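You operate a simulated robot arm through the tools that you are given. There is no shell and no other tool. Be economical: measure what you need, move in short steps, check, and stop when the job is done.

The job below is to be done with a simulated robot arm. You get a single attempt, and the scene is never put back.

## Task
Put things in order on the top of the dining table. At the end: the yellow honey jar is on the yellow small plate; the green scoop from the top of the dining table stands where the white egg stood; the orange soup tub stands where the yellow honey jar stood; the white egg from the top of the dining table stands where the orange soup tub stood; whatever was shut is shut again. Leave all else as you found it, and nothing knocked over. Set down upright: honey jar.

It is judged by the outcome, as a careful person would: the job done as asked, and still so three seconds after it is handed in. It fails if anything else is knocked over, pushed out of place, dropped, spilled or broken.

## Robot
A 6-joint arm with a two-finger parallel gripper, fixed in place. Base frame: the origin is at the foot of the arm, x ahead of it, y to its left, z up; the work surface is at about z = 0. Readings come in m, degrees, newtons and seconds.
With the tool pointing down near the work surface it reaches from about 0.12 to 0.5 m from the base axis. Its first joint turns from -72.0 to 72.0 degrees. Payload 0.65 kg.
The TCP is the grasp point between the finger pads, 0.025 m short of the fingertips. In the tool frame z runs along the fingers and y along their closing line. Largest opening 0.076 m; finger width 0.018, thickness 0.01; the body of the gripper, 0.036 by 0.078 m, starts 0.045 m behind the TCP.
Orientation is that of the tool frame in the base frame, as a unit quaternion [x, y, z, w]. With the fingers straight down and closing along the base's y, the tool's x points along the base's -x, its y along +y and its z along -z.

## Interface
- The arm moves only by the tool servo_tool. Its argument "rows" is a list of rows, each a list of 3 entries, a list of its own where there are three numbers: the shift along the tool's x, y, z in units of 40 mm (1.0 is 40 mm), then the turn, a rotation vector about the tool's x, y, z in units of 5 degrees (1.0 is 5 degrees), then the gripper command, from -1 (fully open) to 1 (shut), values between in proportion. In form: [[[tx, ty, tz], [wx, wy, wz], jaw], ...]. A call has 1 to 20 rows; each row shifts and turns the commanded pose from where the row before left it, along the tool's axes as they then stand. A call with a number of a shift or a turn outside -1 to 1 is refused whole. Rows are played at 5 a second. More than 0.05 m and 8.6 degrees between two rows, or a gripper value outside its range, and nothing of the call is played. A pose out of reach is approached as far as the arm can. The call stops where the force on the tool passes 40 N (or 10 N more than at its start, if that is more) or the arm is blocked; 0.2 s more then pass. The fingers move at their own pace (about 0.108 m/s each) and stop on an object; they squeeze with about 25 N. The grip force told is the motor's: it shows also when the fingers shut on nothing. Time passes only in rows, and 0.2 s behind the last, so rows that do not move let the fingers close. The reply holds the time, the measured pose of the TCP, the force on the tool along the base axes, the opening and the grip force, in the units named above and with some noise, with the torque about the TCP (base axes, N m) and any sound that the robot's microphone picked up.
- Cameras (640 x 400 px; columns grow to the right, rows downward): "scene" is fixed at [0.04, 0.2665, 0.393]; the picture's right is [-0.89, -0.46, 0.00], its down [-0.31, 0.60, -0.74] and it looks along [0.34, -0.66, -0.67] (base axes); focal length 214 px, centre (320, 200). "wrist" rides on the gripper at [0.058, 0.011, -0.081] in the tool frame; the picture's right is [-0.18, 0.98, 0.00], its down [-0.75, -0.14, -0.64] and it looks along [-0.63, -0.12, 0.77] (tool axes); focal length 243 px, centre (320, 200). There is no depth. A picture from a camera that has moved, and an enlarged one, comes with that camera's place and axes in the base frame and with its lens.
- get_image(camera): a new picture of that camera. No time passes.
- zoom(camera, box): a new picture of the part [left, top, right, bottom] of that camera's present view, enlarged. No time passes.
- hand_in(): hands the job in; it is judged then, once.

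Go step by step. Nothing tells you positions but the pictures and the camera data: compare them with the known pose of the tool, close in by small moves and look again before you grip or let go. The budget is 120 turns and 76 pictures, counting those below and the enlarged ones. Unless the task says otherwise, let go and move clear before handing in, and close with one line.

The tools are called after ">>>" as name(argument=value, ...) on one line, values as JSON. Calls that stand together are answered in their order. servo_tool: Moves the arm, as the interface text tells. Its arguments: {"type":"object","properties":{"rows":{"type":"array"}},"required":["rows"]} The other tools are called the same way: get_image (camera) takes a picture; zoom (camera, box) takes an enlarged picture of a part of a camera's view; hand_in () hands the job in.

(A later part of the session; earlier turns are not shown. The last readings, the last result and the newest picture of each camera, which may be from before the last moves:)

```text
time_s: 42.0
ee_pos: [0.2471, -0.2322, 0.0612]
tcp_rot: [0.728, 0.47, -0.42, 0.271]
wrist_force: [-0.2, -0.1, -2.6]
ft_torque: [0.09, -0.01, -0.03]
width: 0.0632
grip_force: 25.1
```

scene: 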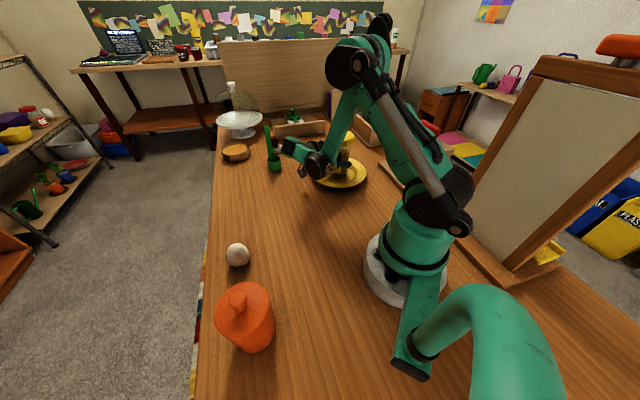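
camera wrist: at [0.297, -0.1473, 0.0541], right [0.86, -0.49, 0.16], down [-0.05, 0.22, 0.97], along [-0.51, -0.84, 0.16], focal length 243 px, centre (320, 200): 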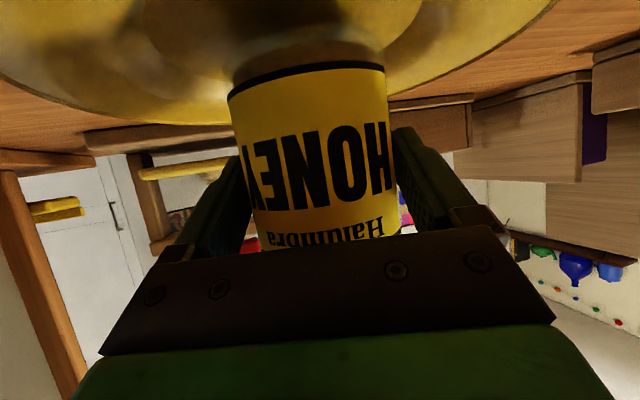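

>>> servo_tool(rows=[[[0.035, 0, 0.02], [0, 0, 0], 1], [[0, 0, 0], [0, 0, 0], 1]])

```text
time_s: 42.6
ee_pos: [0.2471, -0.2326, 0.0593]
tcp_rot: [0.727, 0.47, -0.42, 0.272]
wrist_force: [-0.1, 0.6, -1.9]
ft_torque: [-0.03, 0.03, -0.01]
width: 0.0632
grip_force: 25.3
```

The load is easing off, so contact seems near. Another small step.

>>> servo_tool(rows=[[[0.035, 0, 0.02], [0, 0, 0], 1], [[0, 0, 0], [0, 0, 0], 1]])

>>> zoom(camera="scene", box=[300, 130, 380, 200])

```text
time_s: 43.2
ee_pos: [0.2473, -0.2325, 0.0576]
tcp_rot: [0.726, 0.471, -0.42, 0.273]
wrist_force: [-1.1, -1.5, 1.8]
ft_torque: [-0.23, 0.06, 0.05]
width: 0.0632
grip_force: 24.8
```

```text
5.71 times, centred on (340, 165) of scene
camera zoom: at [0.04, 0.2665, 0.393], right [-0.89, -0.46, 0.0], down [-0.31, 0.6, -0.74], along [0.34, -0.66, -0.67], focal length 1226 px, centre (206, 400)
```

zoom: 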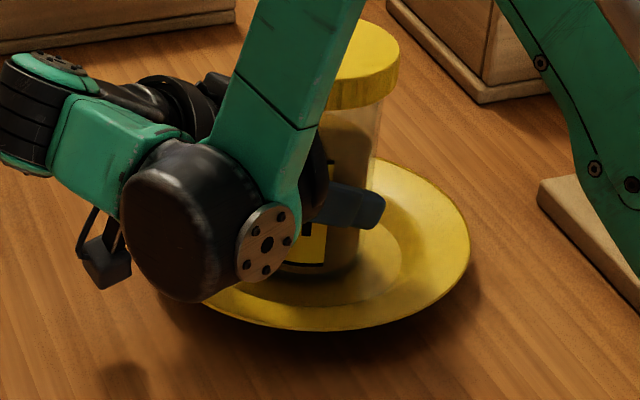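

The jar rests on the plate. I open and back out along the fingers.

>>> servo_tool(rows=[[[0, 0, 0], [0, 0, 0], 0.5], [[0, 0, 0], [0, 0, 0], -0.5], [[0, 0, 0], [0, 0, 0], -1], [[0, 0, -0.3], [0, 0, 0], -1], [[0, 0, -0.6], [0, 0, 0], -1], [[0, 0, -0.8], [0, 0, 0], -1], [[0, 0, -0.6], [0, 0, 0], -1], [[0, 0, 0], [0, 0, 0], -1]])

>>> get_image(camera="scene")

>>> get_image(camera="wrist")

```text
time_s: 45.0
ee_pos: [0.2798, -0.1583, 0.1065]
tcp_rot: [0.727, 0.47, -0.421, 0.272]
wrist_force: [0.1, 0.0, 0.3]
ft_torque: [0.04, -0.01, -0.04]
width: 0.0759
grip_force: 0.1
```

```text
32 pictures are left
```

scene: 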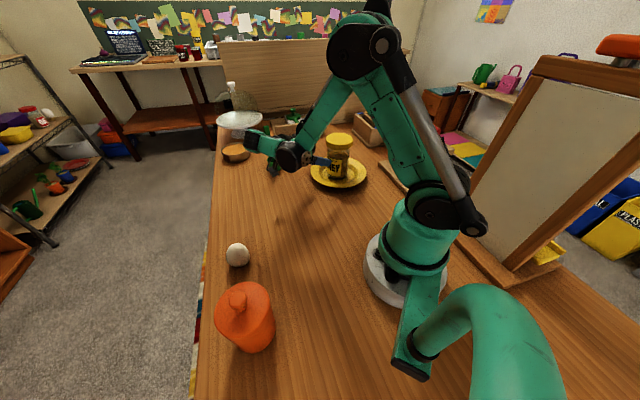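

```text
31 pictures are left
camera wrist: at [0.3309, -0.0721, 0.0957], right [0.86, -0.49, 0.16], down [-0.05, 0.22, 0.97], along [-0.51, -0.84, 0.16], focal length 243 px, centre (320, 200)
```

wrist: 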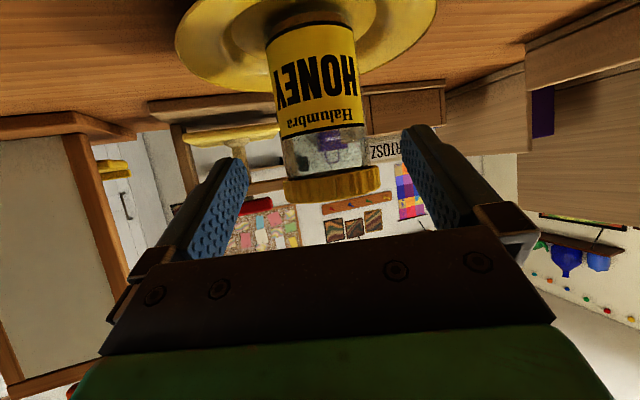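

The jar stands upright in the plate. I rise and swing over toward the tub with the same sideways tilt.

>>> servo_tool(rows=[[[-0.81, 0, -0.469], [0, 0, 0], -1], [[-0.81, 0, -0.469], [0, 0, 0], -1], [[-0.81, 0, -0.469], [0, 0, 0], -1], [[-0.81, 0, -0.469], [0, 0, 0], -1], [[0, 0, 0], [-0.866, 0, -0.5], -1], [[0, 0, 0], [-0.866, 0, -0.5], -1], [[0, 0, 0], [-0.866, 0, -0.5], -1], [[0, 0, 0], [-0.866, 0, -0.5], -1], [[0, 0, 0], [-0.35, 0, -0.2], -1], [[0.474, -0.22, -0.82], [0, 0, 0], -1], [[0.474, -0.22, -0.82], [0, 0, 0], -1], [[0.474, -0.22, -0.82], [0, 0, 0], -1], [[0.474, -0.22, -0.82], [0, 0, 0], -1], [[0.474, -0.22, -0.82], [0, 0, 0], -1], [[0.474, -0.22, -0.82], [0, 0, 0], -1], [[0, 0, 0], [0, 0, 0], -1]])

>>> get_image(camera="scene")

```text
time_s: 48.4
ee_pos: [0.2692, -0.0023, 0.2522]
tcp_rot: [0.624, 0.601, -0.359, 0.347]
wrist_force: [-0.4, 0.4, 0.8]
ft_torque: [-0.02, 0.02, 0.02]
width: 0.076
grip_force: 0.1
out of reach, approached as far as the arm can: row 14, 15
```

```text
30 pictures are left
```

scene: 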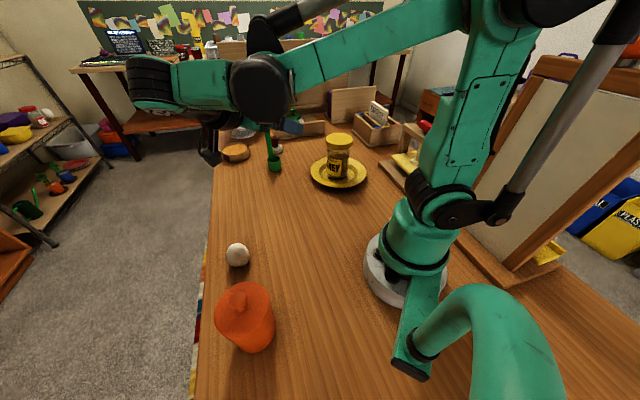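

A heading pointing further inward is out of reach here, so the side grip of the tub from outside won't do. I straighten the tool to look at the tub from above and judge other grips.

>>> servo_tool(rows=[[[0, 0, 0], [0, 1, 0], -1], [[0, 0, 0], [0, 1, 0], -1], [[0, 0, 0], [0, 1, 0], -1], [[0, 0, 0], [0, 1, 0], -1], [[0, 0, 0], [0, 1, 0], -1], [[0, 0, 0], [0, 1, 0], -1], [[0, 0, 0], [0, 1, 0], -1], [[0, 0, 0], [0, 1, 0], -1], [[0, 0, 0], [0, 1, 0], -1], [[0, 0, 0], [0, 1, 0], -1], [[0, 0, 0], [0, 1, 0], -1], [[0, 0, 0], [0, 1, 0], -1], [[0, 0, 0], [0, 0, 0], -1]])

>>> servo_tool(rows=[[[0, 0, 0], [0, 0, -1], -1], [[0, 0, 0], [0, 0, -1], -1], [[0, 0, 0], [0, 0, -1], -1], [[0, 0, 0], [0, 0, -1], -1], [[0, 0, 0], [0, 0, -1], -1], [[0, 0, 0], [0, 0, -1], -1], [[0, 0, 0], [0, 0, -1], -1], [[0, 0, 0], [0, 0, -1], -1], [[0, 0, 0], [0, 0, -1], -1], [[0, 0, 0], [0, 0, -1], -1], [[0, 0, 0], [0, 0, -1], -1], [[0, 0, 0], [0, 0, -1], -1], [[0, 0, 0], [0, 0, -1], -1], [[0, 0, 0], [0, 0, -1], -1], [[0, 0, 0], [0, 0, -1], -1], [[0, 0, 0], [0, 0, -1], -1], [[0, 0, 0], [0, 0, -1], -1], [[0, 0, 0], [0, 0, -1], -1], [[0, 0, 0], [0, 0, -0.4], -1], [[0, 0, 0], [0, 0, 0], -1]])

```text
time_s: 51.2
ee_pos: [0.2684, -0.0013, 0.2543]
tcp_rot: [0.721, 0.693, 0.0, -0.001]
wrist_force: [0.5, -0.1, 0.2]
ft_torque: [-0.03, 0.02, -0.01]
width: 0.076
grip_force: 0.1
```

```text
time_s: 55.4
ee_pos: [0.2683, -0.0005, 0.2535]
tcp_rot: [0.002, 1.0, 0.0, 0.0]
wrist_force: [1.0, -0.4, 0.0]
ft_torque: [-0.01, -0.01, 0.03]
width: 0.0761
grip_force: 0.1
```

>>> servo_tool(rows=[[[0.49, 0.8, -0.135], [0, 0, 0], -1], [[0.49, 0.8, -0.135], [0, 0, 0], -1], [[0.49, 0.8, -0.135], [0, 0, 0], -1], [[0.49, 0.8, -0.135], [0, 0, 0], -1], [[0.49, 0.8, -0.135], [0, 0, 0], -1], [[0, 0, 0], [0, 0, 0], -1]])

>>> get_image(camera="wrist")

```text
time_s: 56.8
ee_pos: [0.1697, 0.1594, 0.2802]
tcp_rot: [0.001, 1.0, 0.0, 0.0]
wrist_force: [-0.6, 0.4, -0.6]
ft_torque: [-0.02, 0.0, 0.0]
width: 0.0761
grip_force: 0.0
```

```text
29 pictures are left
camera wrist: at [0.1117, 0.1716, 0.3603], right [0.19, 0.98, 0.0], down [0.75, -0.14, 0.64], along [0.63, -0.12, -0.77], focal length 243 px, centre (320, 200)
```

wrist: 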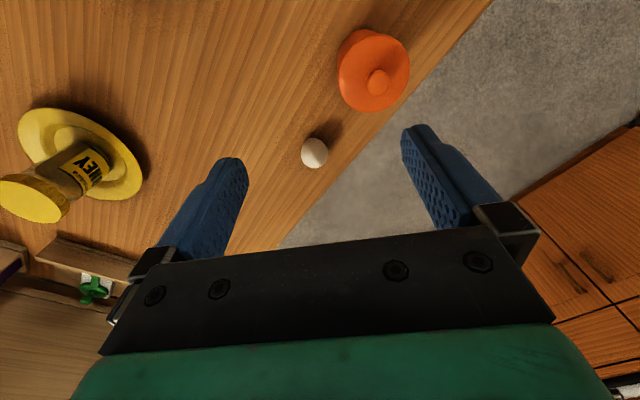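

>>> zoom(camera="wrist", box=[290, 10, 450, 130])

```text
3.33 times, centred on (370, 70) of wrist
camera zoom: at [0.1117, 0.1716, 0.3603], right [0.19, 0.98, 0.0], down [0.75, -0.14, 0.64], along [0.63, -0.12, -0.77], focal length 809 px, centre (153, 633)
```

zoom: 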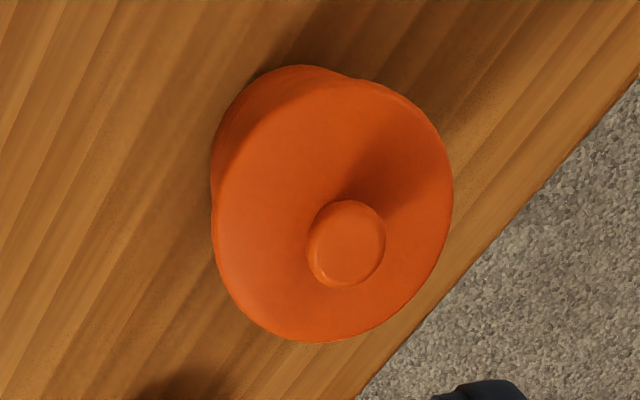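

The tub lid is about 72 mm wide at (0.181, 0.213), with a 21 mm knob up to z≈0.12. I'll try the knob from above with a tiny test lift that would show whether the lid is loose.

>>> servo_tool(rows=[[[-0.07, 0.332, 0.69], [0, 0, 0], -1], [[-0.07, 0.332, 0.69], [0, 0, 0], -1], [[-0.07, 0.332, 0.69], [0, 0, 0], -1], [[-0.07, 0.332, 0.69], [0, 0, 0], -1], [[0, 0, 0], [0, 0, 0], -1]])

>>> get_image(camera="wrist")

>>> zoom(camera="scene", box=[180, 230, 340, 370])

```text
time_s: 58.0
ee_pos: [0.1836, 0.2103, 0.1696]
tcp_rot: [0.001, 1.0, 0.0, 0.0]
wrist_force: [-0.7, 0.3, 0.6]
ft_torque: [0.0, 0.05, 0.01]
width: 0.0763
grip_force: 0.0
```

```text
27 pictures are left
camera wrist: at [0.1249, 0.2222, 0.2506], right [0.19, 0.98, 0.0], down [0.75, -0.14, 0.64], along [0.63, -0.12, -0.77], focal length 243 px, centre (320, 200)
```

wrist: 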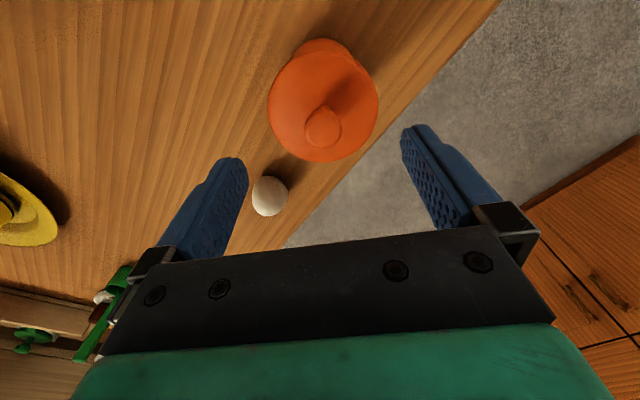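

```text
2.86 times, centred on (260, 300) of scene
camera zoom: at [0.04, 0.2665, 0.393], right [-0.89, -0.46, 0.0], down [-0.31, 0.6, -0.74], along [0.34, -0.66, -0.67], focal length 613 px, centre (491, -86)
```

zoom: 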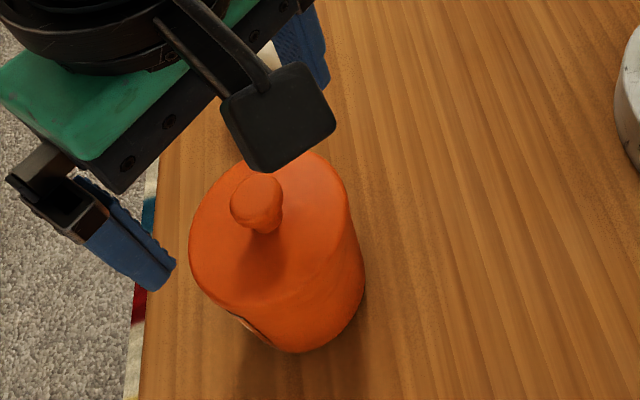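

>>> servo_tool(rows=[[[0.14, 0.0875, 0.2], [0, 0, 0], -0.2], [[0, 0, 0.5], [0, 0, 0], -0.2], [[0, 0, 0.5], [0, 0, 0], -0.2], [[0, 0, 0], [0, 0, 0], -0.2]])

>>> zoom(camera="scene", box=[180, 230, 340, 370])

>>> get_image(camera="wrist")

```text
time_s: 59.0
ee_pos: [0.1783, 0.2142, 0.1233]
tcp_rot: [0.002, 1.0, -0.001, 0.0]
wrist_force: [0.4, 0.3, 0.5]
ft_torque: [0.01, 0.0, 0.01]
width: 0.0456
grip_force: 0.0
```

```text
2.86 times, centred on (260, 300) of scene
camera zoom: at [0.04, 0.2665, 0.393], right [-0.89, -0.46, 0.0], down [-0.31, 0.6, -0.74], along [0.34, -0.66, -0.67], focal length 613 px, centre (491, -86)
```

zoom: 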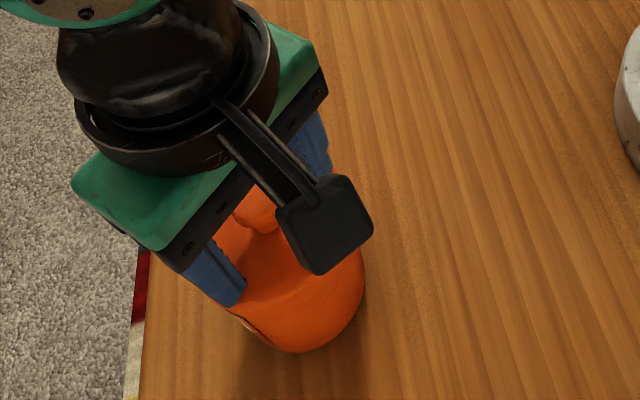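

```text
24 pictures are left
camera wrist: at [0.1188, 0.2258, 0.2041], right [0.19, 0.98, 0.0], down [0.75, -0.14, 0.64], along [0.63, -0.12, -0.77], focal length 243 px, centre (320, 200)
```

wrist: 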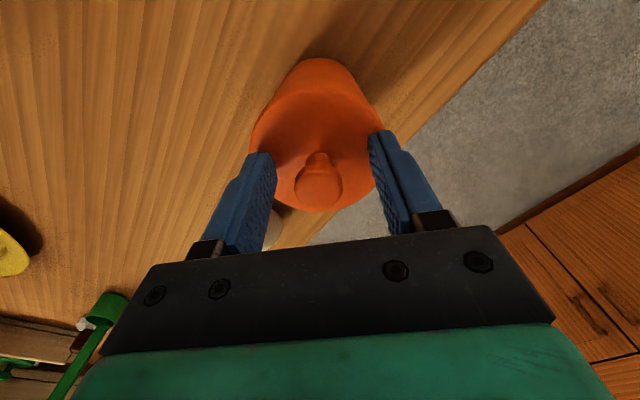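

The knob is centred between the fingers. I close and lift 5 mm to feel the weight.

>>> servo_tool(rows=[[[0, 0, 0], [0, 0, 0], 0.4], [[0, 0, 0], [0, 0, 0], 1], [[0, 0, 0], [0, 0, 0], 1], [[0, 0, 0], [0, 0, 0], 1], [[0, 0, -0.06], [0, 0, 0], 1], [[0, 0, -0.06], [0, 0, 0], 1], [[0, 0, 0], [0, 0, 0], 1], [[0, 0, 0], [0, 0, 0], 1]])

>>> zoom(camera="scene", box=[180, 230, 340, 370])

```text
time_s: 60.8
ee_pos: [0.1775, 0.2173, 0.1279]
tcp_rot: [0.001, 1.0, 0.0, 0.0]
wrist_force: [-1.0, -0.7, -0.2]
ft_torque: [-0.01, 0.04, 0.01]
width: 0.0201
grip_force: 25.3
heard: snap
```

```text
2.86 times, centred on (260, 300) of scene
camera zoom: at [0.04, 0.2665, 0.393], right [-0.89, -0.46, 0.0], down [-0.31, 0.6, -0.74], along [0.34, -0.66, -0.67], focal length 613 px, centre (491, -86)
```

zoom: 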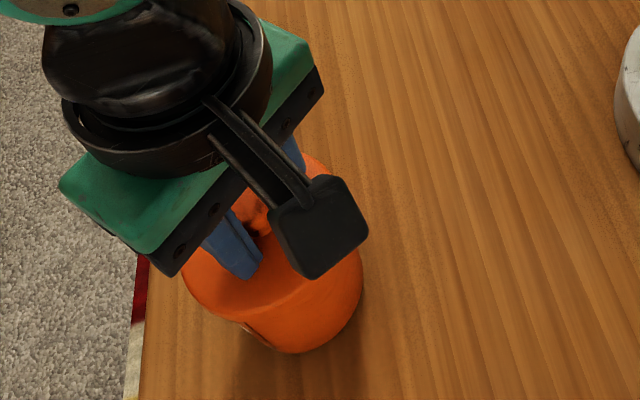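

A snap was heard: the lid is a separate snap-on and has come loose, so the knob is no way to carry the tub. I press it straight back down until it snaps shut.

>>> servo_tool(rows=[[[0, 0, 0.06], [0, 0, 0], 1], [[0, 0, 0.06], [0, 0, 0], 1], [[0, 0, 0], [0, 0, 0], 1]])

```text
time_s: 61.6
ee_pos: [0.1772, 0.2158, 0.1222]
tcp_rot: [0.002, 1.0, 0.0, 0.0]
wrist_force: [0.6, -6.9, 29.1]
ft_torque: [-0.13, -0.23, -0.02]
width: 0.0198
grip_force: 24.9
```

>>> zoom(camera="scene", box=[200, 260, 300, 360])

>>> zoom(camera="wrist", box=[220, 40, 420, 220])

```text
4.00 times, centred on (250, 310) of scene
camera zoom: at [0.04, 0.2664, 0.3931], right [-0.89, -0.46, 0.0], down [-0.31, 0.6, -0.74], along [0.34, -0.66, -0.67], focal length 858 px, centre (600, -240)
```

zoom: 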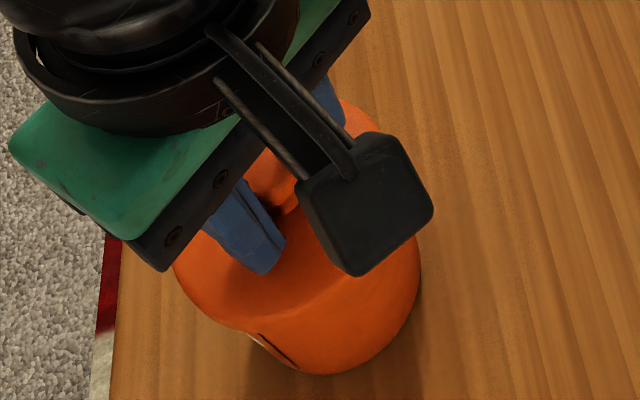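

```text
2.22 times, centred on (320, 130) of wrist
camera zoom: at [0.1183, 0.2272, 0.2031], right [0.19, 0.98, 0.0], down [0.75, -0.14, 0.64], along [0.63, -0.12, -0.77], focal length 539 px, centre (320, 356)
```

zoom: 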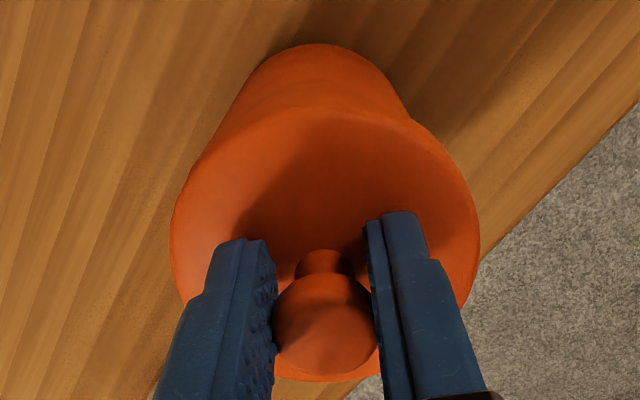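

The lid looks seated but no second snap was heard. I release the knob so the lid can settle and then press on top of it with shut fingers.

>>> servo_tool(rows=[[[0, 0, -0.03], [0, 0, 0], 1], [[0, 0, 0], [0, 0, 0], 0.2], [[0, 0, 0], [0, 0, 0], -0.2], [[0, 0, -0.6], [0, 0, 0], -0.2], [[0, 0, -0.6], [0, 0, 0], 0.3], [[0, 0, 0], [0, 0, 0], 1], [[0, 0, 0], [0, 0, 0], 1]])

>>> zoom(camera="wrist", box=[220, 40, 420, 220])

```text
time_s: 63.2
ee_pos: [0.1747, 0.217, 0.173]
tcp_rot: [0.002, 1.0, 0.0, 0.0]
wrist_force: [-1.4, 0.3, -0.5]
ft_torque: [-0.01, -0.04, -0.03]
width: 0.0
grip_force: 23.4
heard: snap
```

```text
2.22 times, centred on (320, 130) of wrist
camera zoom: at [0.116, 0.2288, 0.2525], right [0.19, 0.98, 0.0], down [0.75, -0.14, 0.64], along [0.63, -0.12, -0.77], focal length 539 px, centre (320, 356)
```

zoom: 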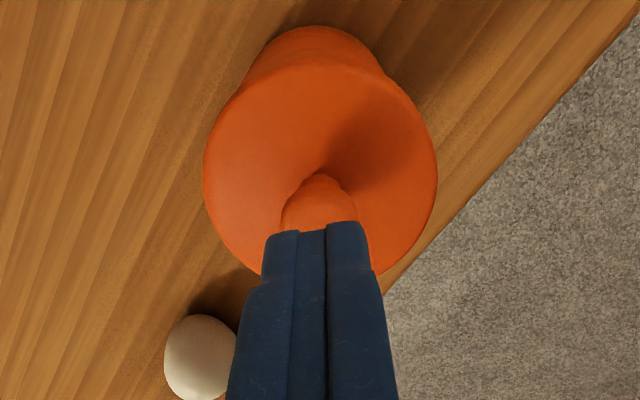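

A snap on release: the lid is shut again. The lid measures about 71 mm, so straddling it from above and gripping the body just below it is possible; I open, align and go down to just above the lid.

>>> servo_tool(rows=[[[-0.07, 0, 0], [0, 0, 0], -1], [[0, 0, 0], [0, 0, 0], -1], [[0, 0, 0.6], [0, 0, 0], -1], [[0, 0, 0.55], [0, 0, 0], -1], [[0, 0, 0], [0, 0, 0], -1]])

>>> get_image(camera="wrist")

```text
time_s: 64.4
ee_pos: [0.1775, 0.2162, 0.126]
tcp_rot: [0.001, 1.0, 0.0, 0.0]
wrist_force: [0.0, -0.6, 0.3]
ft_torque: [0.03, -0.04, 0.0]
width: 0.0761
grip_force: 0.0
```

```text
19 pictures are left
camera wrist: at [0.1207, 0.2288, 0.2057], right [0.19, 0.98, 0.0], down [0.75, -0.14, 0.64], along [0.63, -0.12, -0.77], focal length 243 px, centre (320, 200)
```

wrist: 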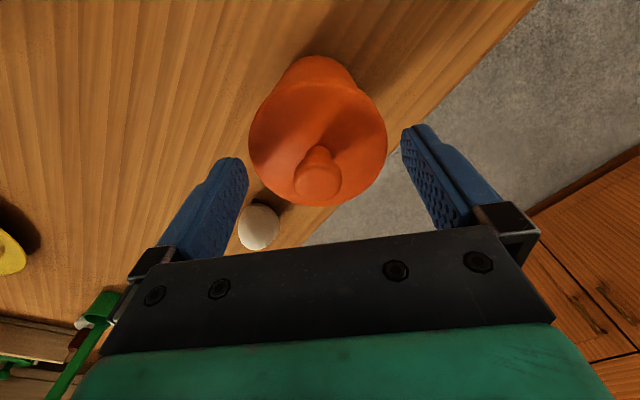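

The lid is centred within a millimetre. I descend carefully past the lid edge and check the force.

>>> servo_tool(rows=[[[0, -0.02, 0.1], [0, 0, 0], -1], [[0, 0, 0.1], [0, 0, 0], -1], [[0, 0, 0.1], [0, 0, 0], -1], [[0, 0, 0.08], [0, 0, 0], -1], [[0, 0, 0], [0, 0, 0], -1]])

```text
time_s: 65.6
ee_pos: [0.1801, 0.2159, 0.1098]
tcp_rot: [0.001, 1.0, 0.0, 0.001]
wrist_force: [-0.1, 0.6, -0.1]
ft_torque: [0.01, 0.01, -0.01]
width: 0.0761
grip_force: 0.0
```

No contact; tips are past the lid's top edge. I continue down.

>>> servo_tool(rows=[[[0, 0, 0.15], [0, 0, 0], -1], [[0, 0, 0.15], [0, 0, 0], -1], [[0, 0, 0.15], [0, 0, 0], -1], [[0, 0, 0.15], [0, 0, 0], -1], [[0, 0, 0], [0, 0, 0], -1]])

>>> get_image(camera="wrist")

```text
time_s: 66.8
ee_pos: [0.1804, 0.2158, 0.0865]
tcp_rot: [0.002, 1.0, 0.001, 0.0]
wrist_force: [-0.7, 0.0, 0.2]
ft_torque: [-0.03, 0.02, 0.0]
width: 0.0759
grip_force: 0.0
```

```text
18 pictures are left
camera wrist: at [0.1208, 0.2273, 0.1668], right [0.19, 0.98, 0.0], down [0.75, -0.14, 0.64], along [0.63, -0.12, -0.77], focal length 243 px, centre (320, 200)
```

wrist: 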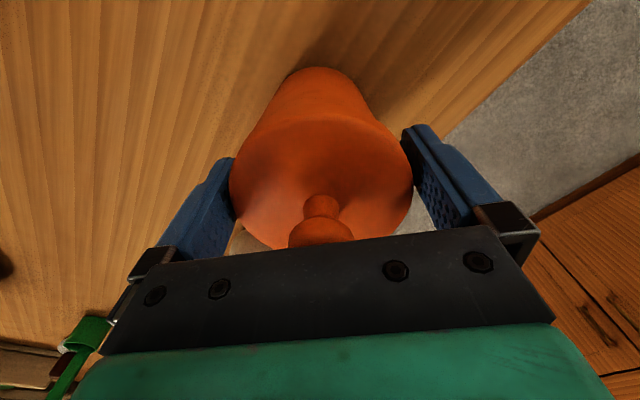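

Straight fingers would only clamp the lid rim, and lifting by that would pop it. But the tub needs no lifting: I clamp the rim and slide it gently along the table at constant height. First close and a short test slide, listening for the lid.

>>> servo_tool(rows=[[[0, 0, 0], [0, 0, 0], -0.9], [[0, 0, 0], [0, 0, 0], -0.8], [[0, 0, 0], [0, 0, 0], 0], [[0, 0, 0], [0, 0, 0], 0], [[-0.036, -0.12, 0], [0, 0, 0], 0], [[-0.072, -0.239, 0], [0, 0, 0], 0], [[-0.072, -0.239, 0], [0, 0, 0], 0], [[0, 0, 0], [0, 0, 0], 0]])

>>> zoom(camera="scene", box=[180, 230, 340, 370])

```text
time_s: 68.6
ee_pos: [0.1865, 0.1928, 0.0854]
tcp_rot: [0.002, 1.0, -0.001, 0.0]
wrist_force: [-1.9, 5.7, 9.8]
ft_torque: [0.19, -0.04, 0.06]
width: 0.0701
grip_force: 25.1
heard: snap
```

```text
2.86 times, centred on (260, 300) of scene
camera zoom: at [0.04, 0.2665, 0.393], right [-0.89, -0.46, 0.0], down [-0.31, 0.6, -0.74], along [0.34, -0.66, -0.67], focal length 613 px, centre (491, -86)
```

zoom: 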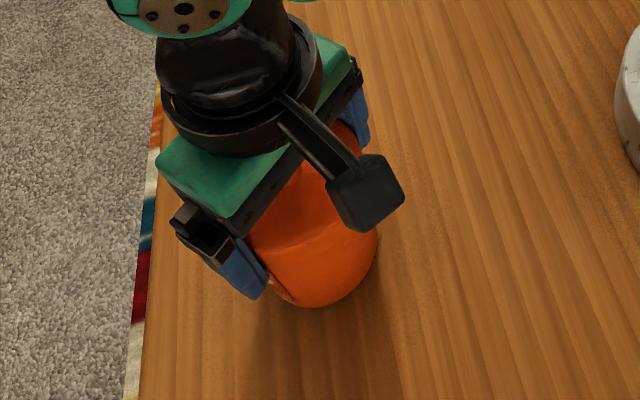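

The tub slides along upright. I keep a light downward hold so the lid stays shut, and continue around the inside of the egg.

>>> servo_tool(rows=[[[-0.119, -0.387, -0.01], [0, 0, 0], 0], [[-0.119, -0.387, 0], [0, 0, 0], 0], [[-0.119, -0.387, 0], [0, 0, 0], 0], [[-0.119, -0.387, 0], [0, 0, 0], 0], [[-0.119, -0.387, 0], [0, 0, 0], 0], [[-0.119, -0.387, 0], [0, 0, 0], 0], [[0, 0, 0], [0, 0, 0], 0]])

>>> get_image(camera="scene")

```text
time_s: 70.2
ee_pos: [0.2158, 0.0987, 0.0863]
tcp_rot: [0.001, 1.0, 0.0, 0.0]
wrist_force: [-3.3, 6.6, 17.0]
ft_torque: [0.08, 0.04, -0.01]
width: 0.0705
grip_force: 25.1
```

```text
16 pictures are left
```

scene: 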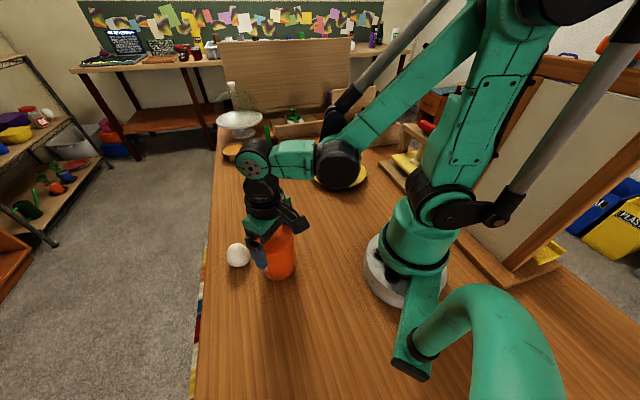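

The tub is still upright and the egg untouched. I ease the downward push slightly and slide on toward the jar's old place.

>>> servo_tool(rows=[[[-0.15, -0.18, -0.015], [0, 0, 0], 0], [[-0.3, -0.353, 0], [0, 0, 0], 0], [[-0.3, -0.353, 0], [0, 0, 0], 0], [[-0.3, -0.353, 0], [0, 0, 0], 0], [[-0.3, -0.353, 0], [0, 0, 0], 0], [[-0.3, -0.353, 0], [0, 0, 0], 0], [[-0.3, -0.353, 0], [0, 0, 0], 0], [[-0.15, -0.17, 0], [0, 0, 0], 0], [[0, 0, 0], [0, 0, 0], 0]])

```text
time_s: 72.2
ee_pos: [0.2982, -0.0004, 0.0889]
tcp_rot: [0.002, 1.0, -0.001, 0.0]
wrist_force: [-0.4, 0.0, -0.5]
ft_torque: [-0.02, 0.01, -0.01]
width: 0.0702
grip_force: 25.1
```

Drag has vanished, so I check whether the tub is still with the gripper.

>>> get_image(camera="scene")

```text
15 pictures are left
```

scene: 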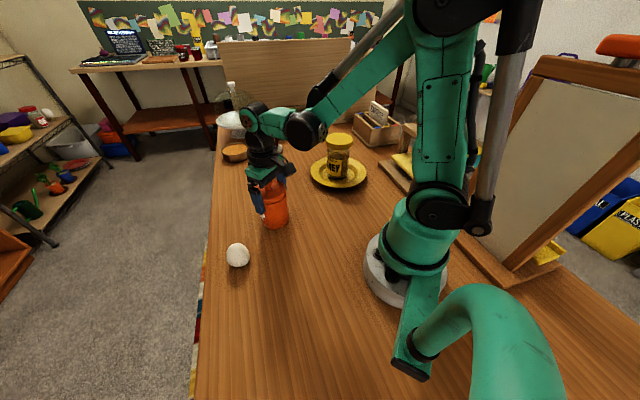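

The tub is still there, upright, resting on the table. Final stretch of the slide to the jar's old place.

>>> servo_tool(rows=[[[-0.2, -0.088, 0.01], [0, 0, 0], 0], [[-0.4, -0.175, 0], [0, 0, 0], 0], [[-0.4, -0.175, 0], [0, 0, 0], 0], [[-0.4, -0.175, 0], [0, 0, 0], 0], [[-0.4, -0.175, 0], [0, 0, 0], 0], [[-0.4, -0.175, 0], [0, 0, 0], 0], [[-0.4, -0.175, 0], [0, 0, 0], 0], [[-0.4, -0.175, 0], [0, 0, 0], 0], [[-0.2, -0.088, 0], [0, 0, 0], 0], [[0, 0, 0], [0, 0, 0], 0]])

>>> zoom(camera="scene", box=[200, 80, 400, 205])

```text
time_s: 74.4
ee_pos: [0.4275, -0.0584, 0.086]
tcp_rot: [0.003, 1.0, -0.001, 0.0]
wrist_force: [-1.0, -0.2, -0.8]
ft_torque: [-0.01, -0.02, -0.02]
width: 0.0703
grip_force: 25.4
```

```text
3.20 times, centred on (300, 142) of scene
camera zoom: at [0.04, 0.2665, 0.393], right [-0.89, -0.46, 0.0], down [-0.31, 0.6, -0.74], along [0.34, -0.66, -0.67], focal length 686 px, centre (384, 384)
```

zoom: 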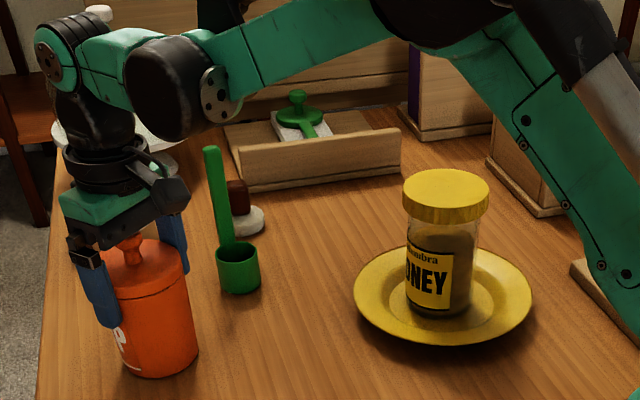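

The tub stands at the jar's old place. I release, rise straight up, and then press the knob gently with shut fingers to be sure the lid is closed.

>>> servo_tool(rows=[[[0, 0, 0], [0, 0, 0], -0.9], [[0, 0, 0], [0, 0, 0], -1], [[0, 0, 0], [0, 0, 0], -1], [[0, 0, -0.5], [0, 0, 0], -1], [[0, 0, -0.8], [0, 0, 0], -1], [[0, 0, -0.9], [0, 0, 0], -1], [[0, 0, 0], [0, 0, 0], 1], [[0, 0, 0], [0, 0, 0], 1], [[0, 0, 0], [0, 0, 0], 1]])

>>> get_image(camera="wrist")

>>> zoom(camera="scene", box=[200, 120, 300, 210])

```text
time_s: 76.4
ee_pos: [0.4248, -0.0555, 0.1776]
tcp_rot: [0.002, 1.0, 0.0, 0.0]
wrist_force: [0.5, -0.9, 0.9]
ft_torque: [0.0, 0.0, -0.03]
width: 0.0
grip_force: 23.6
```

```text
13 pictures are left
camera wrist: at [0.3674, -0.0438, 0.258], right [0.19, 0.98, 0.0], down [0.75, -0.14, 0.64], along [0.63, -0.12, -0.77], focal length 243 px, centre (320, 200)
```

wrist: 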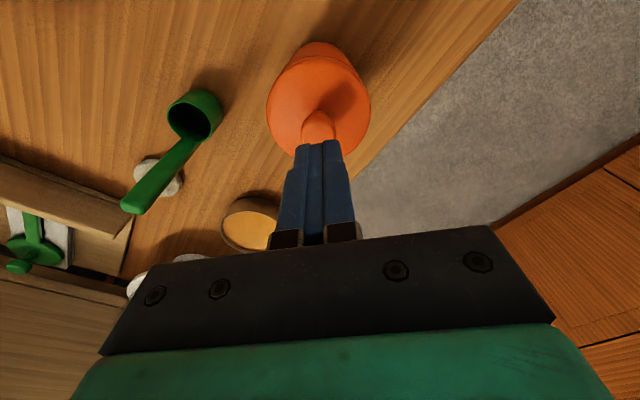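

```text
4.44 times, centred on (250, 165) of scene
camera zoom: at [0.04, 0.2665, 0.393], right [-0.89, -0.46, 0.0], down [-0.31, 0.6, -0.74], along [0.34, -0.66, -0.67], focal length 953 px, centre (631, 356)
```

zoom: 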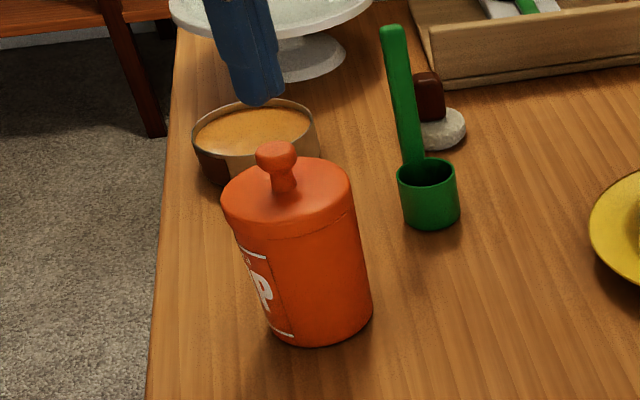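

The lid sits level. I press the knob lightly from above to confirm.

>>> servo_tool(rows=[[[0, 0, 0.3], [0, 0, 0], 1], [[0, 0, 0.3], [0, 0, 0], 1], [[0, 0, 0.1], [0, 0, 0], 1], [[0, 0, 0.04], [0, 0, 0], 1], [[0, 0, 0.04], [0, 0, 0], 1], [[0, 0, 0], [0, 0, 0], 1]])

```text
time_s: 78.0
ee_pos: [0.4257, -0.0564, 0.1472]
tcp_rot: [0.0, 1.0, -0.001, 0.0]
wrist_force: [-0.4, 1.2, 17.7]
ft_torque: [0.04, -0.03, 0.03]
width: 0.0
grip_force: 23.6
stopped in row 6: the force on the tool passed its limit at 41 N (the readings are from after the stop); the commanded pose is now the measured one
```

No extra snap under 41 N of press, and the knob top is at its original height, so the lid is shut. Now over to the egg.

>>> servo_tool(rows=[[[0, 0, -0.9], [0, 0, 0], 1], [[0, 0, -0.5], [0, 0, 0], -1], [[0.524, 0.7475, 0], [0, 0, 0], -1], [[0.524, 0.7475, 0], [0, 0, 0], -1], [[0.524, 0.7475, 0], [0, 0, 0], -1], [[0.524, 0.7475, 0], [0, 0, 0], -1], [[0.524, 0.7475, 0], [0, 0, 0], -1], [[0.524, 0.7475, 0], [0, 0, 0], -1], [[0, 0, 0.9], [0, 0, 0], -1], [[0, 0, 0.9], [0, 0, 0], -1], [[0, 0, 0], [0, 0, 0], -1]])

>>> get_image(camera="wrist")

```text
time_s: 80.3
ee_pos: [0.2984, 0.1221, 0.1281]
tcp_rot: [0.002, 1.0, 0.0, 0.0]
wrist_force: [0.1, -0.4, 0.4]
ft_torque: [0.0, 0.01, -0.05]
width: 0.076
grip_force: 0.1
heard: snap
```

```text
11 pictures are left
camera wrist: at [0.2403, 0.1343, 0.2085], right [0.19, 0.98, 0.0], down [0.75, -0.14, 0.64], along [0.63, -0.12, -0.77], focal length 243 px, centre (320, 200)
```

wrist: 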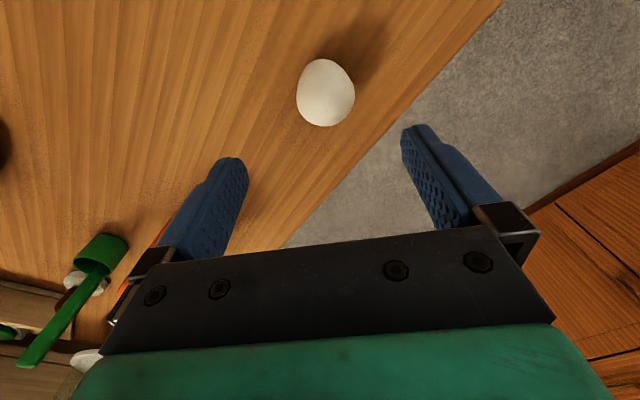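

Another snap came as the press was let go: open, shut, open, shut in alternation, so the lid should be shut; I'll verify in a later picture. The egg is at (0.295, 0.127), 43 mm wide; I go down around it and close softly.

>>> servo_tool(rows=[[[0.085, 0.125, 0.5], [0, 0, 0], -1], [[0, 0, 0.8], [0, 0, 0], -1], [[0, 0, 0.8], [0, 0, 0], -1], [[0, 0, 0.35], [0, 0, 0], -1], [[0, 0, 0], [0, 0, 0], -0.5], [[0, 0, 0], [0, 0, 0], -0.2], [[0, 0, 0], [0, 0, 0], -0.1], [[0, 0, 0], [0, 0, 0], -0.05], [[0, 0, 0], [0, 0, 0], -0.05]])

>>> zoom(camera="wrist", box=[220, 80, 420, 250])

```text
time_s: 82.3
ee_pos: [0.2974, 0.1277, 0.0322]
tcp_rot: [0.001, 1.0, 0.0, 0.0]
wrist_force: [0.9, -0.7, -0.2]
ft_torque: [-0.02, -0.01, 0.0]
width: 0.0413
grip_force: 11.9
```

```text
2.35 times, centred on (320, 165) of wrist
camera zoom: at [0.2381, 0.1393, 0.113], right [0.19, 0.98, 0.0], down [0.75, -0.14, 0.64], along [0.63, -0.12, -0.77], focal length 571 px, centre (320, 282)
```

zoom: 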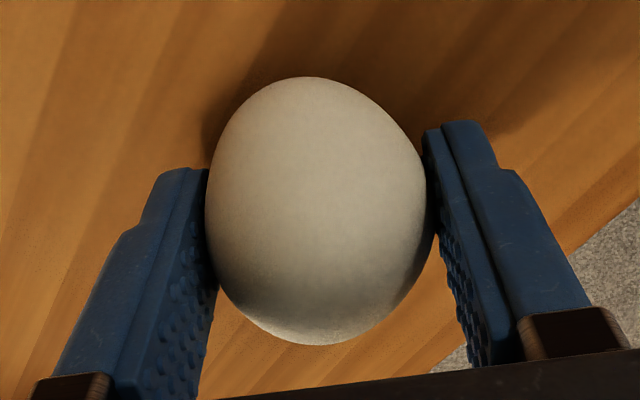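

The egg is held softly (41 mm, 12 N). I lift it, carry it to the tub's old place and check.

>>> servo_tool(rows=[[[0, 0, -0.3], [0, 0, 0], -0.05], [[0, 0, -0.7], [0, 0, 0], -0.05], [[0, 0, -0.7], [0, 0, 0], -0.05], [[0.5, 0.36, 0], [0, 0, 0], -0.05], [[0.7, 0.515, 0], [0, 0, 0], -0.05], [[0.7, 0.515, 0], [0, 0, 0], -0.05], [[0.7, 0.515, 0], [0, 0, 0], -0.05], [[0.35, 0.257, 0], [0, 0, 0], -0.05], [[0, 0, 0.7], [0, 0, 0], -0.05], [[0, 0, 0.5], [0, 0, 0], -0.05], [[0, 0, 0.2], [0, 0, 0], -0.05], [[0, 0, 0.15], [0, 0, 0], -0.05], [[0, 0, 0], [0, 0, 0], -0.05]])

>>> zoom(camera="scene", box=[180, 230, 340, 370])

```text
time_s: 85.2
ee_pos: [0.179, 0.2143, 0.0362]
tcp_rot: [0.001, 1.0, 0.001, -0.001]
wrist_force: [0.6, 0.5, -1.3]
ft_torque: [0.01, -0.01, -0.01]
width: 0.0415
grip_force: 12.0
```

```text
2.86 times, centred on (260, 300) of scene
camera zoom: at [0.04, 0.2665, 0.393], right [-0.89, -0.46, 0.0], down [-0.31, 0.6, -0.74], along [0.34, -0.66, -0.67], focal length 613 px, centre (491, -86)
```

zoom: 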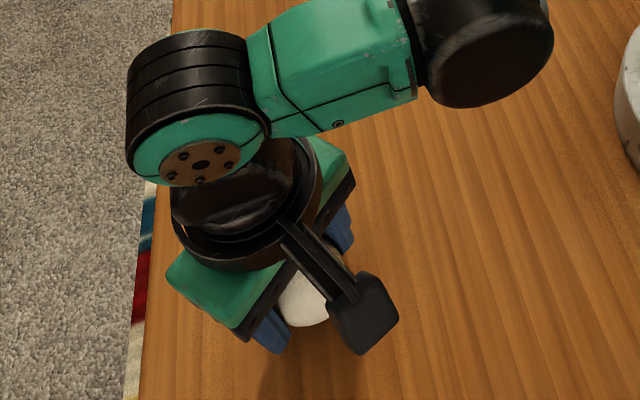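

In place; I lower the last 4 mm, open slowly and rise.

>>> servo_tool(rows=[[[0, 0, 0.05], [0, 0, 0], -0.05], [[0, 0, 0.045], [0, 0, 0], -0.05], [[0, 0, 0.01], [0, 0, 0], -0.05], [[0, 0, 0], [0, 0, 0], -0.05], [[0, 0, 0], [0, 0, 0], -0.1], [[0, 0, 0], [0, 0, 0], -0.15], [[0, 0, 0], [0, 0, 0], -0.3], [[0, 0, 0], [0, 0, 0], -0.6], [[0, 0, 0], [0, 0, 0], -1], [[0, 0, 0], [0, 0, 0], -1], [[0, 0, -0.4], [0, 0, 0], -1], [[0, 0, -0.8], [0, 0, 0], -1], [[0, 0, -0.9], [0, 0, 0], -1], [[0, 0, -0.9], [0, 0, 0], -1], [[0, 0, 0], [0, 0, 0], -1]])

>>> get_image(camera="wrist")

```text
time_s: 88.3
ee_pos: [0.1801, 0.2154, 0.1549]
tcp_rot: [0.002, 1.0, 0.0, 0.0]
wrist_force: [0.3, 0.2, -0.4]
ft_torque: [-0.01, 0.0, 0.0]
width: 0.076
grip_force: 0.0
```

```text
8 pictures are left
camera wrist: at [0.1223, 0.2272, 0.2356], right [0.19, 0.98, 0.0], down [0.75, -0.14, 0.64], along [0.63, -0.12, -0.77], focal length 243 px, centre (320, 200)
```

wrist: 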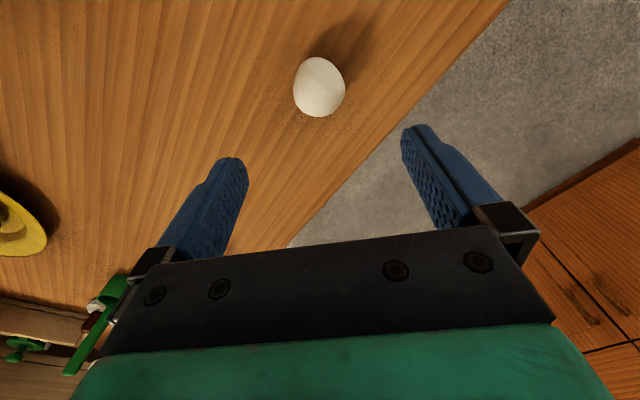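

The egg stands at the tub's old place. Now to the scoop, stopping above its handle.

>>> servo_tool(rows=[[[0, 0, -1], [0, 0, 0], -1], [[-0.523, -0.785, 0], [0, 0, 0], -1], [[-0.523, -0.785, 0], [0, 0, 0], -1], [[-0.523, -0.785, 0], [0, 0, 0], -1], [[-0.523, -0.785, 0], [0, 0, 0], -1], [[-0.523, -0.785, 0], [0, 0, 0], -1], [[-0.523, -0.785, 0], [0, 0, 0], -1], [[-0.523, -0.785, 0], [0, 0, 0], -1], [[-0.523, -0.785, 0], [0, 0, 0], -1], [[-0.523, -0.785, 0], [0, 0, 0], -1], [[-0.523, -0.785, 0], [0, 0, 0], -1], [[-0.523, -0.785, 0], [0, 0, 0], -1], [[-0.523, -0.785, 0], [0, 0, 0], -1], [[-0.523, -0.785, 0], [0, 0, 0], -1], [[0, 0, 0], [0, 0, 0], -1]])

>>> get_image(camera="wrist")

```text
time_s: 91.5
ee_pos: [0.434, -0.1832, 0.188]
tcp_rot: [0.002, 1.0, -0.001, 0.0]
wrist_force: [-1.1, -0.2, 0.6]
ft_torque: [0.04, -0.02, -0.02]
width: 0.076
grip_force: 0.1
out of reach, approached as far as the arm can: row 14
```

```text
7 pictures are left
camera wrist: at [0.3748, -0.1717, 0.2677], right [0.19, 0.98, 0.0], down [0.75, -0.14, 0.64], along [0.63, -0.12, -0.77], focal length 243 px, centre (320, 200)
```

wrist: 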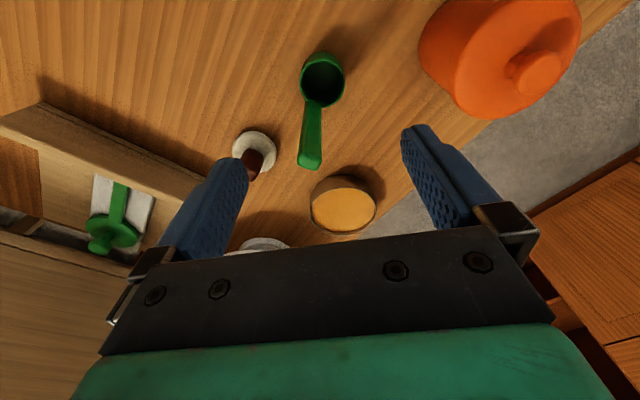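

The handle is vertical at (0.450, -0.193), the cup at (0.431, -0.181). I lower the open fingers around the upper handle.

>>> servo_tool(rows=[[[0, -0.083, 0.55], [0, 0, 0], -1], [[0, -0.083, 0.55], [0, 0, 0], -1], [[0, -0.083, 0.55], [0, 0, 0], -0.6], [[-0.14, 0, 0.3], [0, 0, 0], -0.3], [[-0.14, 0, 0], [0, 0, 0], -0.3], [[0, 0, 0], [0, 0, 0], -0.3]])

>>> get_image(camera="wrist")

```text
time_s: 93.0
ee_pos: [0.4468, -0.191, 0.1096]
tcp_rot: [0.001, 1.0, -0.001, 0.0]
wrist_force: [-0.3, -0.2, 0.1]
ft_torque: [0.02, -0.01, -0.02]
width: 0.0494
grip_force: 0.0
```

```text
6 pictures are left
camera wrist: at [0.3871, -0.1795, 0.1898], right [0.19, 0.98, 0.0], down [0.75, -0.14, 0.64], along [0.63, -0.12, -0.77], focal length 243 px, centre (320, 200)
```

wrist: 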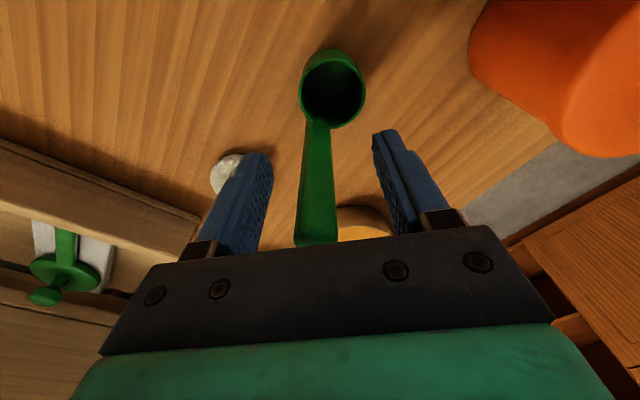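

The handle is centred between the fingers. I close and lift it clear.

>>> servo_tool(rows=[[[0, 0, 0], [0, 0, 0], 0.2], [[0, 0, 0], [0, 0, 0], 0.6], [[0, 0, 0], [0, 0, 0], 1], [[0, 0, 0], [0, 0, 0], 1], [[0, 0, -0.2], [0, 0, 0], 1], [[0.3, 0, -0.4], [0, 0, 0], 1], [[0.5, 0, -0.6], [0, 0, 0], 1], [[0.5, 0, -0.6], [0, 0, 0], 1], [[0, 0, 0], [0, 0, 0], 1]])

>>> get_image(camera="scene")

```text
time_s: 95.0
ee_pos: [0.3947, -0.1921, 0.1825]
tcp_rot: [0.002, 1.0, 0.0, 0.001]
wrist_force: [0.2, 0.5, -0.4]
ft_torque: [0.01, 0.03, 0.0]
width: 0.0
grip_force: 23.2
```

```text
5 pictures are left
```

scene: 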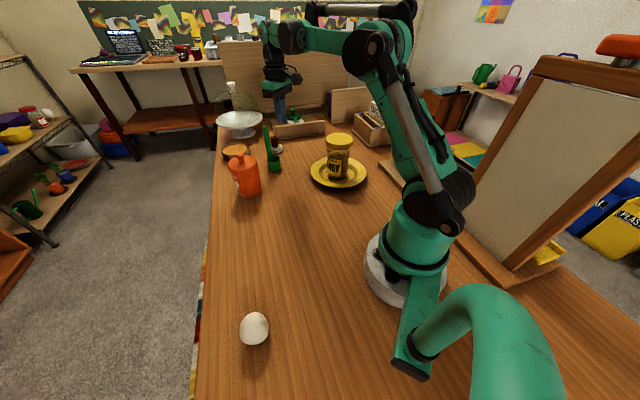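

The fingers closed on nothing just short of the handle; the scoop still stands unmoved. I go round again about 1 cm further out.

>>> servo_tool(rows=[[[0, 0, 0], [0, 0, 0], -1], [[0, 0, 0], [0, 0, 0], -1], [[-0.55, 0, 0], [0, 0, 0], -1], [[-0.55, 0, 0], [0, 0, 0], -1], [[0, 0, 0.67], [0, 0, 0], -1], [[0, 0, 0.67], [0, 0, 0], -0.6], [[0, 0, 0.66], [0, 0, 0], -0.3], [[-0.22, 0, 0], [0, 0, 0], -0.3], [[-0.22, 0, 0], [0, 0, 0], -0.3], [[0, 0, 0], [0, 0, 0], -0.3]])

```text
time_s: 97.2
ee_pos: [0.4495, -0.1859, 0.0996]
tcp_rot: [0.001, 1.0, 0.0, 0.0]
wrist_force: [0.8, 0.6, -0.9]
ft_torque: [0.02, -0.01, 0.05]
width: 0.0491
grip_force: 0.1
out of reach, approached as far as the arm can: row 4
```

>>> servo_tool(rows=[[[-0.08, -0.08, 0], [0, 0, 0], -0.3], [[-0.1, -0.08, 0], [0, 0, 0], -0.3], [[0, 0, 0], [0, 0, 0], -0.3]])

>>> zoom(camera="scene", box=[220, 90, 320, 180])

```text
time_s: 98.0
ee_pos: [0.4561, -0.1914, 0.0996]
tcp_rot: [0.002, 1.0, 0.0, 0.0]
wrist_force: [-0.9, -0.8, 0.0]
ft_torque: [0.03, -0.01, -0.01]
width: 0.0493
grip_force: 0.1
```

```text
4.44 times, centred on (270, 135) of scene
camera zoom: at [0.04, 0.2665, 0.393], right [-0.89, -0.46, 0.0], down [-0.31, 0.6, -0.74], along [0.34, -0.66, -0.67], focal length 953 px, centre (542, 489)
```

zoom: 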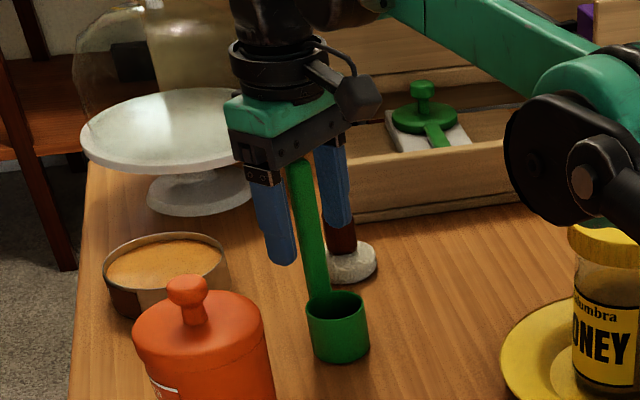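

The handle is between the fingers. I close and read the width before lifting.

>>> servo_tool(rows=[[[0, 0, 0], [0, 0, 0], 0.2], [[0, 0, 0], [0, 0, 0], 0.6], [[0, 0, 0], [0, 0, 0], 1], [[0, 0, 0], [0, 0, 0], 1]])

```text
time_s: 99.0
ee_pos: [0.4539, -0.1925, 0.1005]
tcp_rot: [0.002, 1.0, 0.0, 0.0]
wrist_force: [-0.9, 0.4, 1.5]
ft_torque: [0.09, 0.02, -0.02]
width: 0.0184
grip_force: 25.2
```

Gripped at 18 mm. I lift a little, bring it inward, then across to the egg's old place, clear of the tub and the jar.

>>> servo_tool(rows=[[[0, 0, -0.2], [0, 0, 0], 1], [[0, 0, -0.3], [0, 0, 0], 1], [[0.3, 0, -0.35], [0, 0, 0], 1], [[0.6, 0, -0.35], [0, 0, 0], 1], [[0.75, 0, 0], [0, 0, 0], 1], [[0.75, 0, 0], [0, 0, 0], 1], [[0.75, 0, 0], [0, 0, 0], 1], [[0.225, 0.35, 0], [0, 0, 0], 1], [[0, 0.75, 0], [0, 0, 0], 1], [[0, 0.85, 0], [0, 0, 0], 1], [[0, 0.85, 0], [0, 0, 0], 1], [[0, 0.85, 0], [0, 0, 0], 1], [[0, 0.85, 0], [0, 0, 0], 1], [[0, 0.85, 0], [0, 0, 0], 1], [[0, 0.85, 0], [0, 0, 0], 1], [[0, 0.85, 0], [0, 0, 0], 1], [[0, 0.65, 0], [0, 0, 0], 1], [[0, 0, 0], [0, 0, 0], 1]])

>>> get_image(camera="scene")

```text
time_s: 102.8
ee_pos: [0.4038, 0.0756, 0.2288]
tcp_rot: [0.002, 1.0, 0.0, 0.0]
wrist_force: [1.1, -0.4, -0.2]
ft_torque: [0.01, 0.0, 0.02]
width: 0.0153
grip_force: 24.9
out of reach, approached as far as the arm can: row 1, 3, 4, 5, 6, 7, 8, 9, 10, 11, 12, 14
```

```text
3 pictures are left
```

scene: 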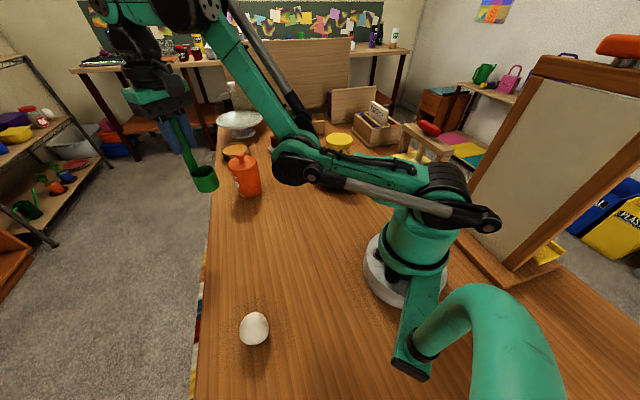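

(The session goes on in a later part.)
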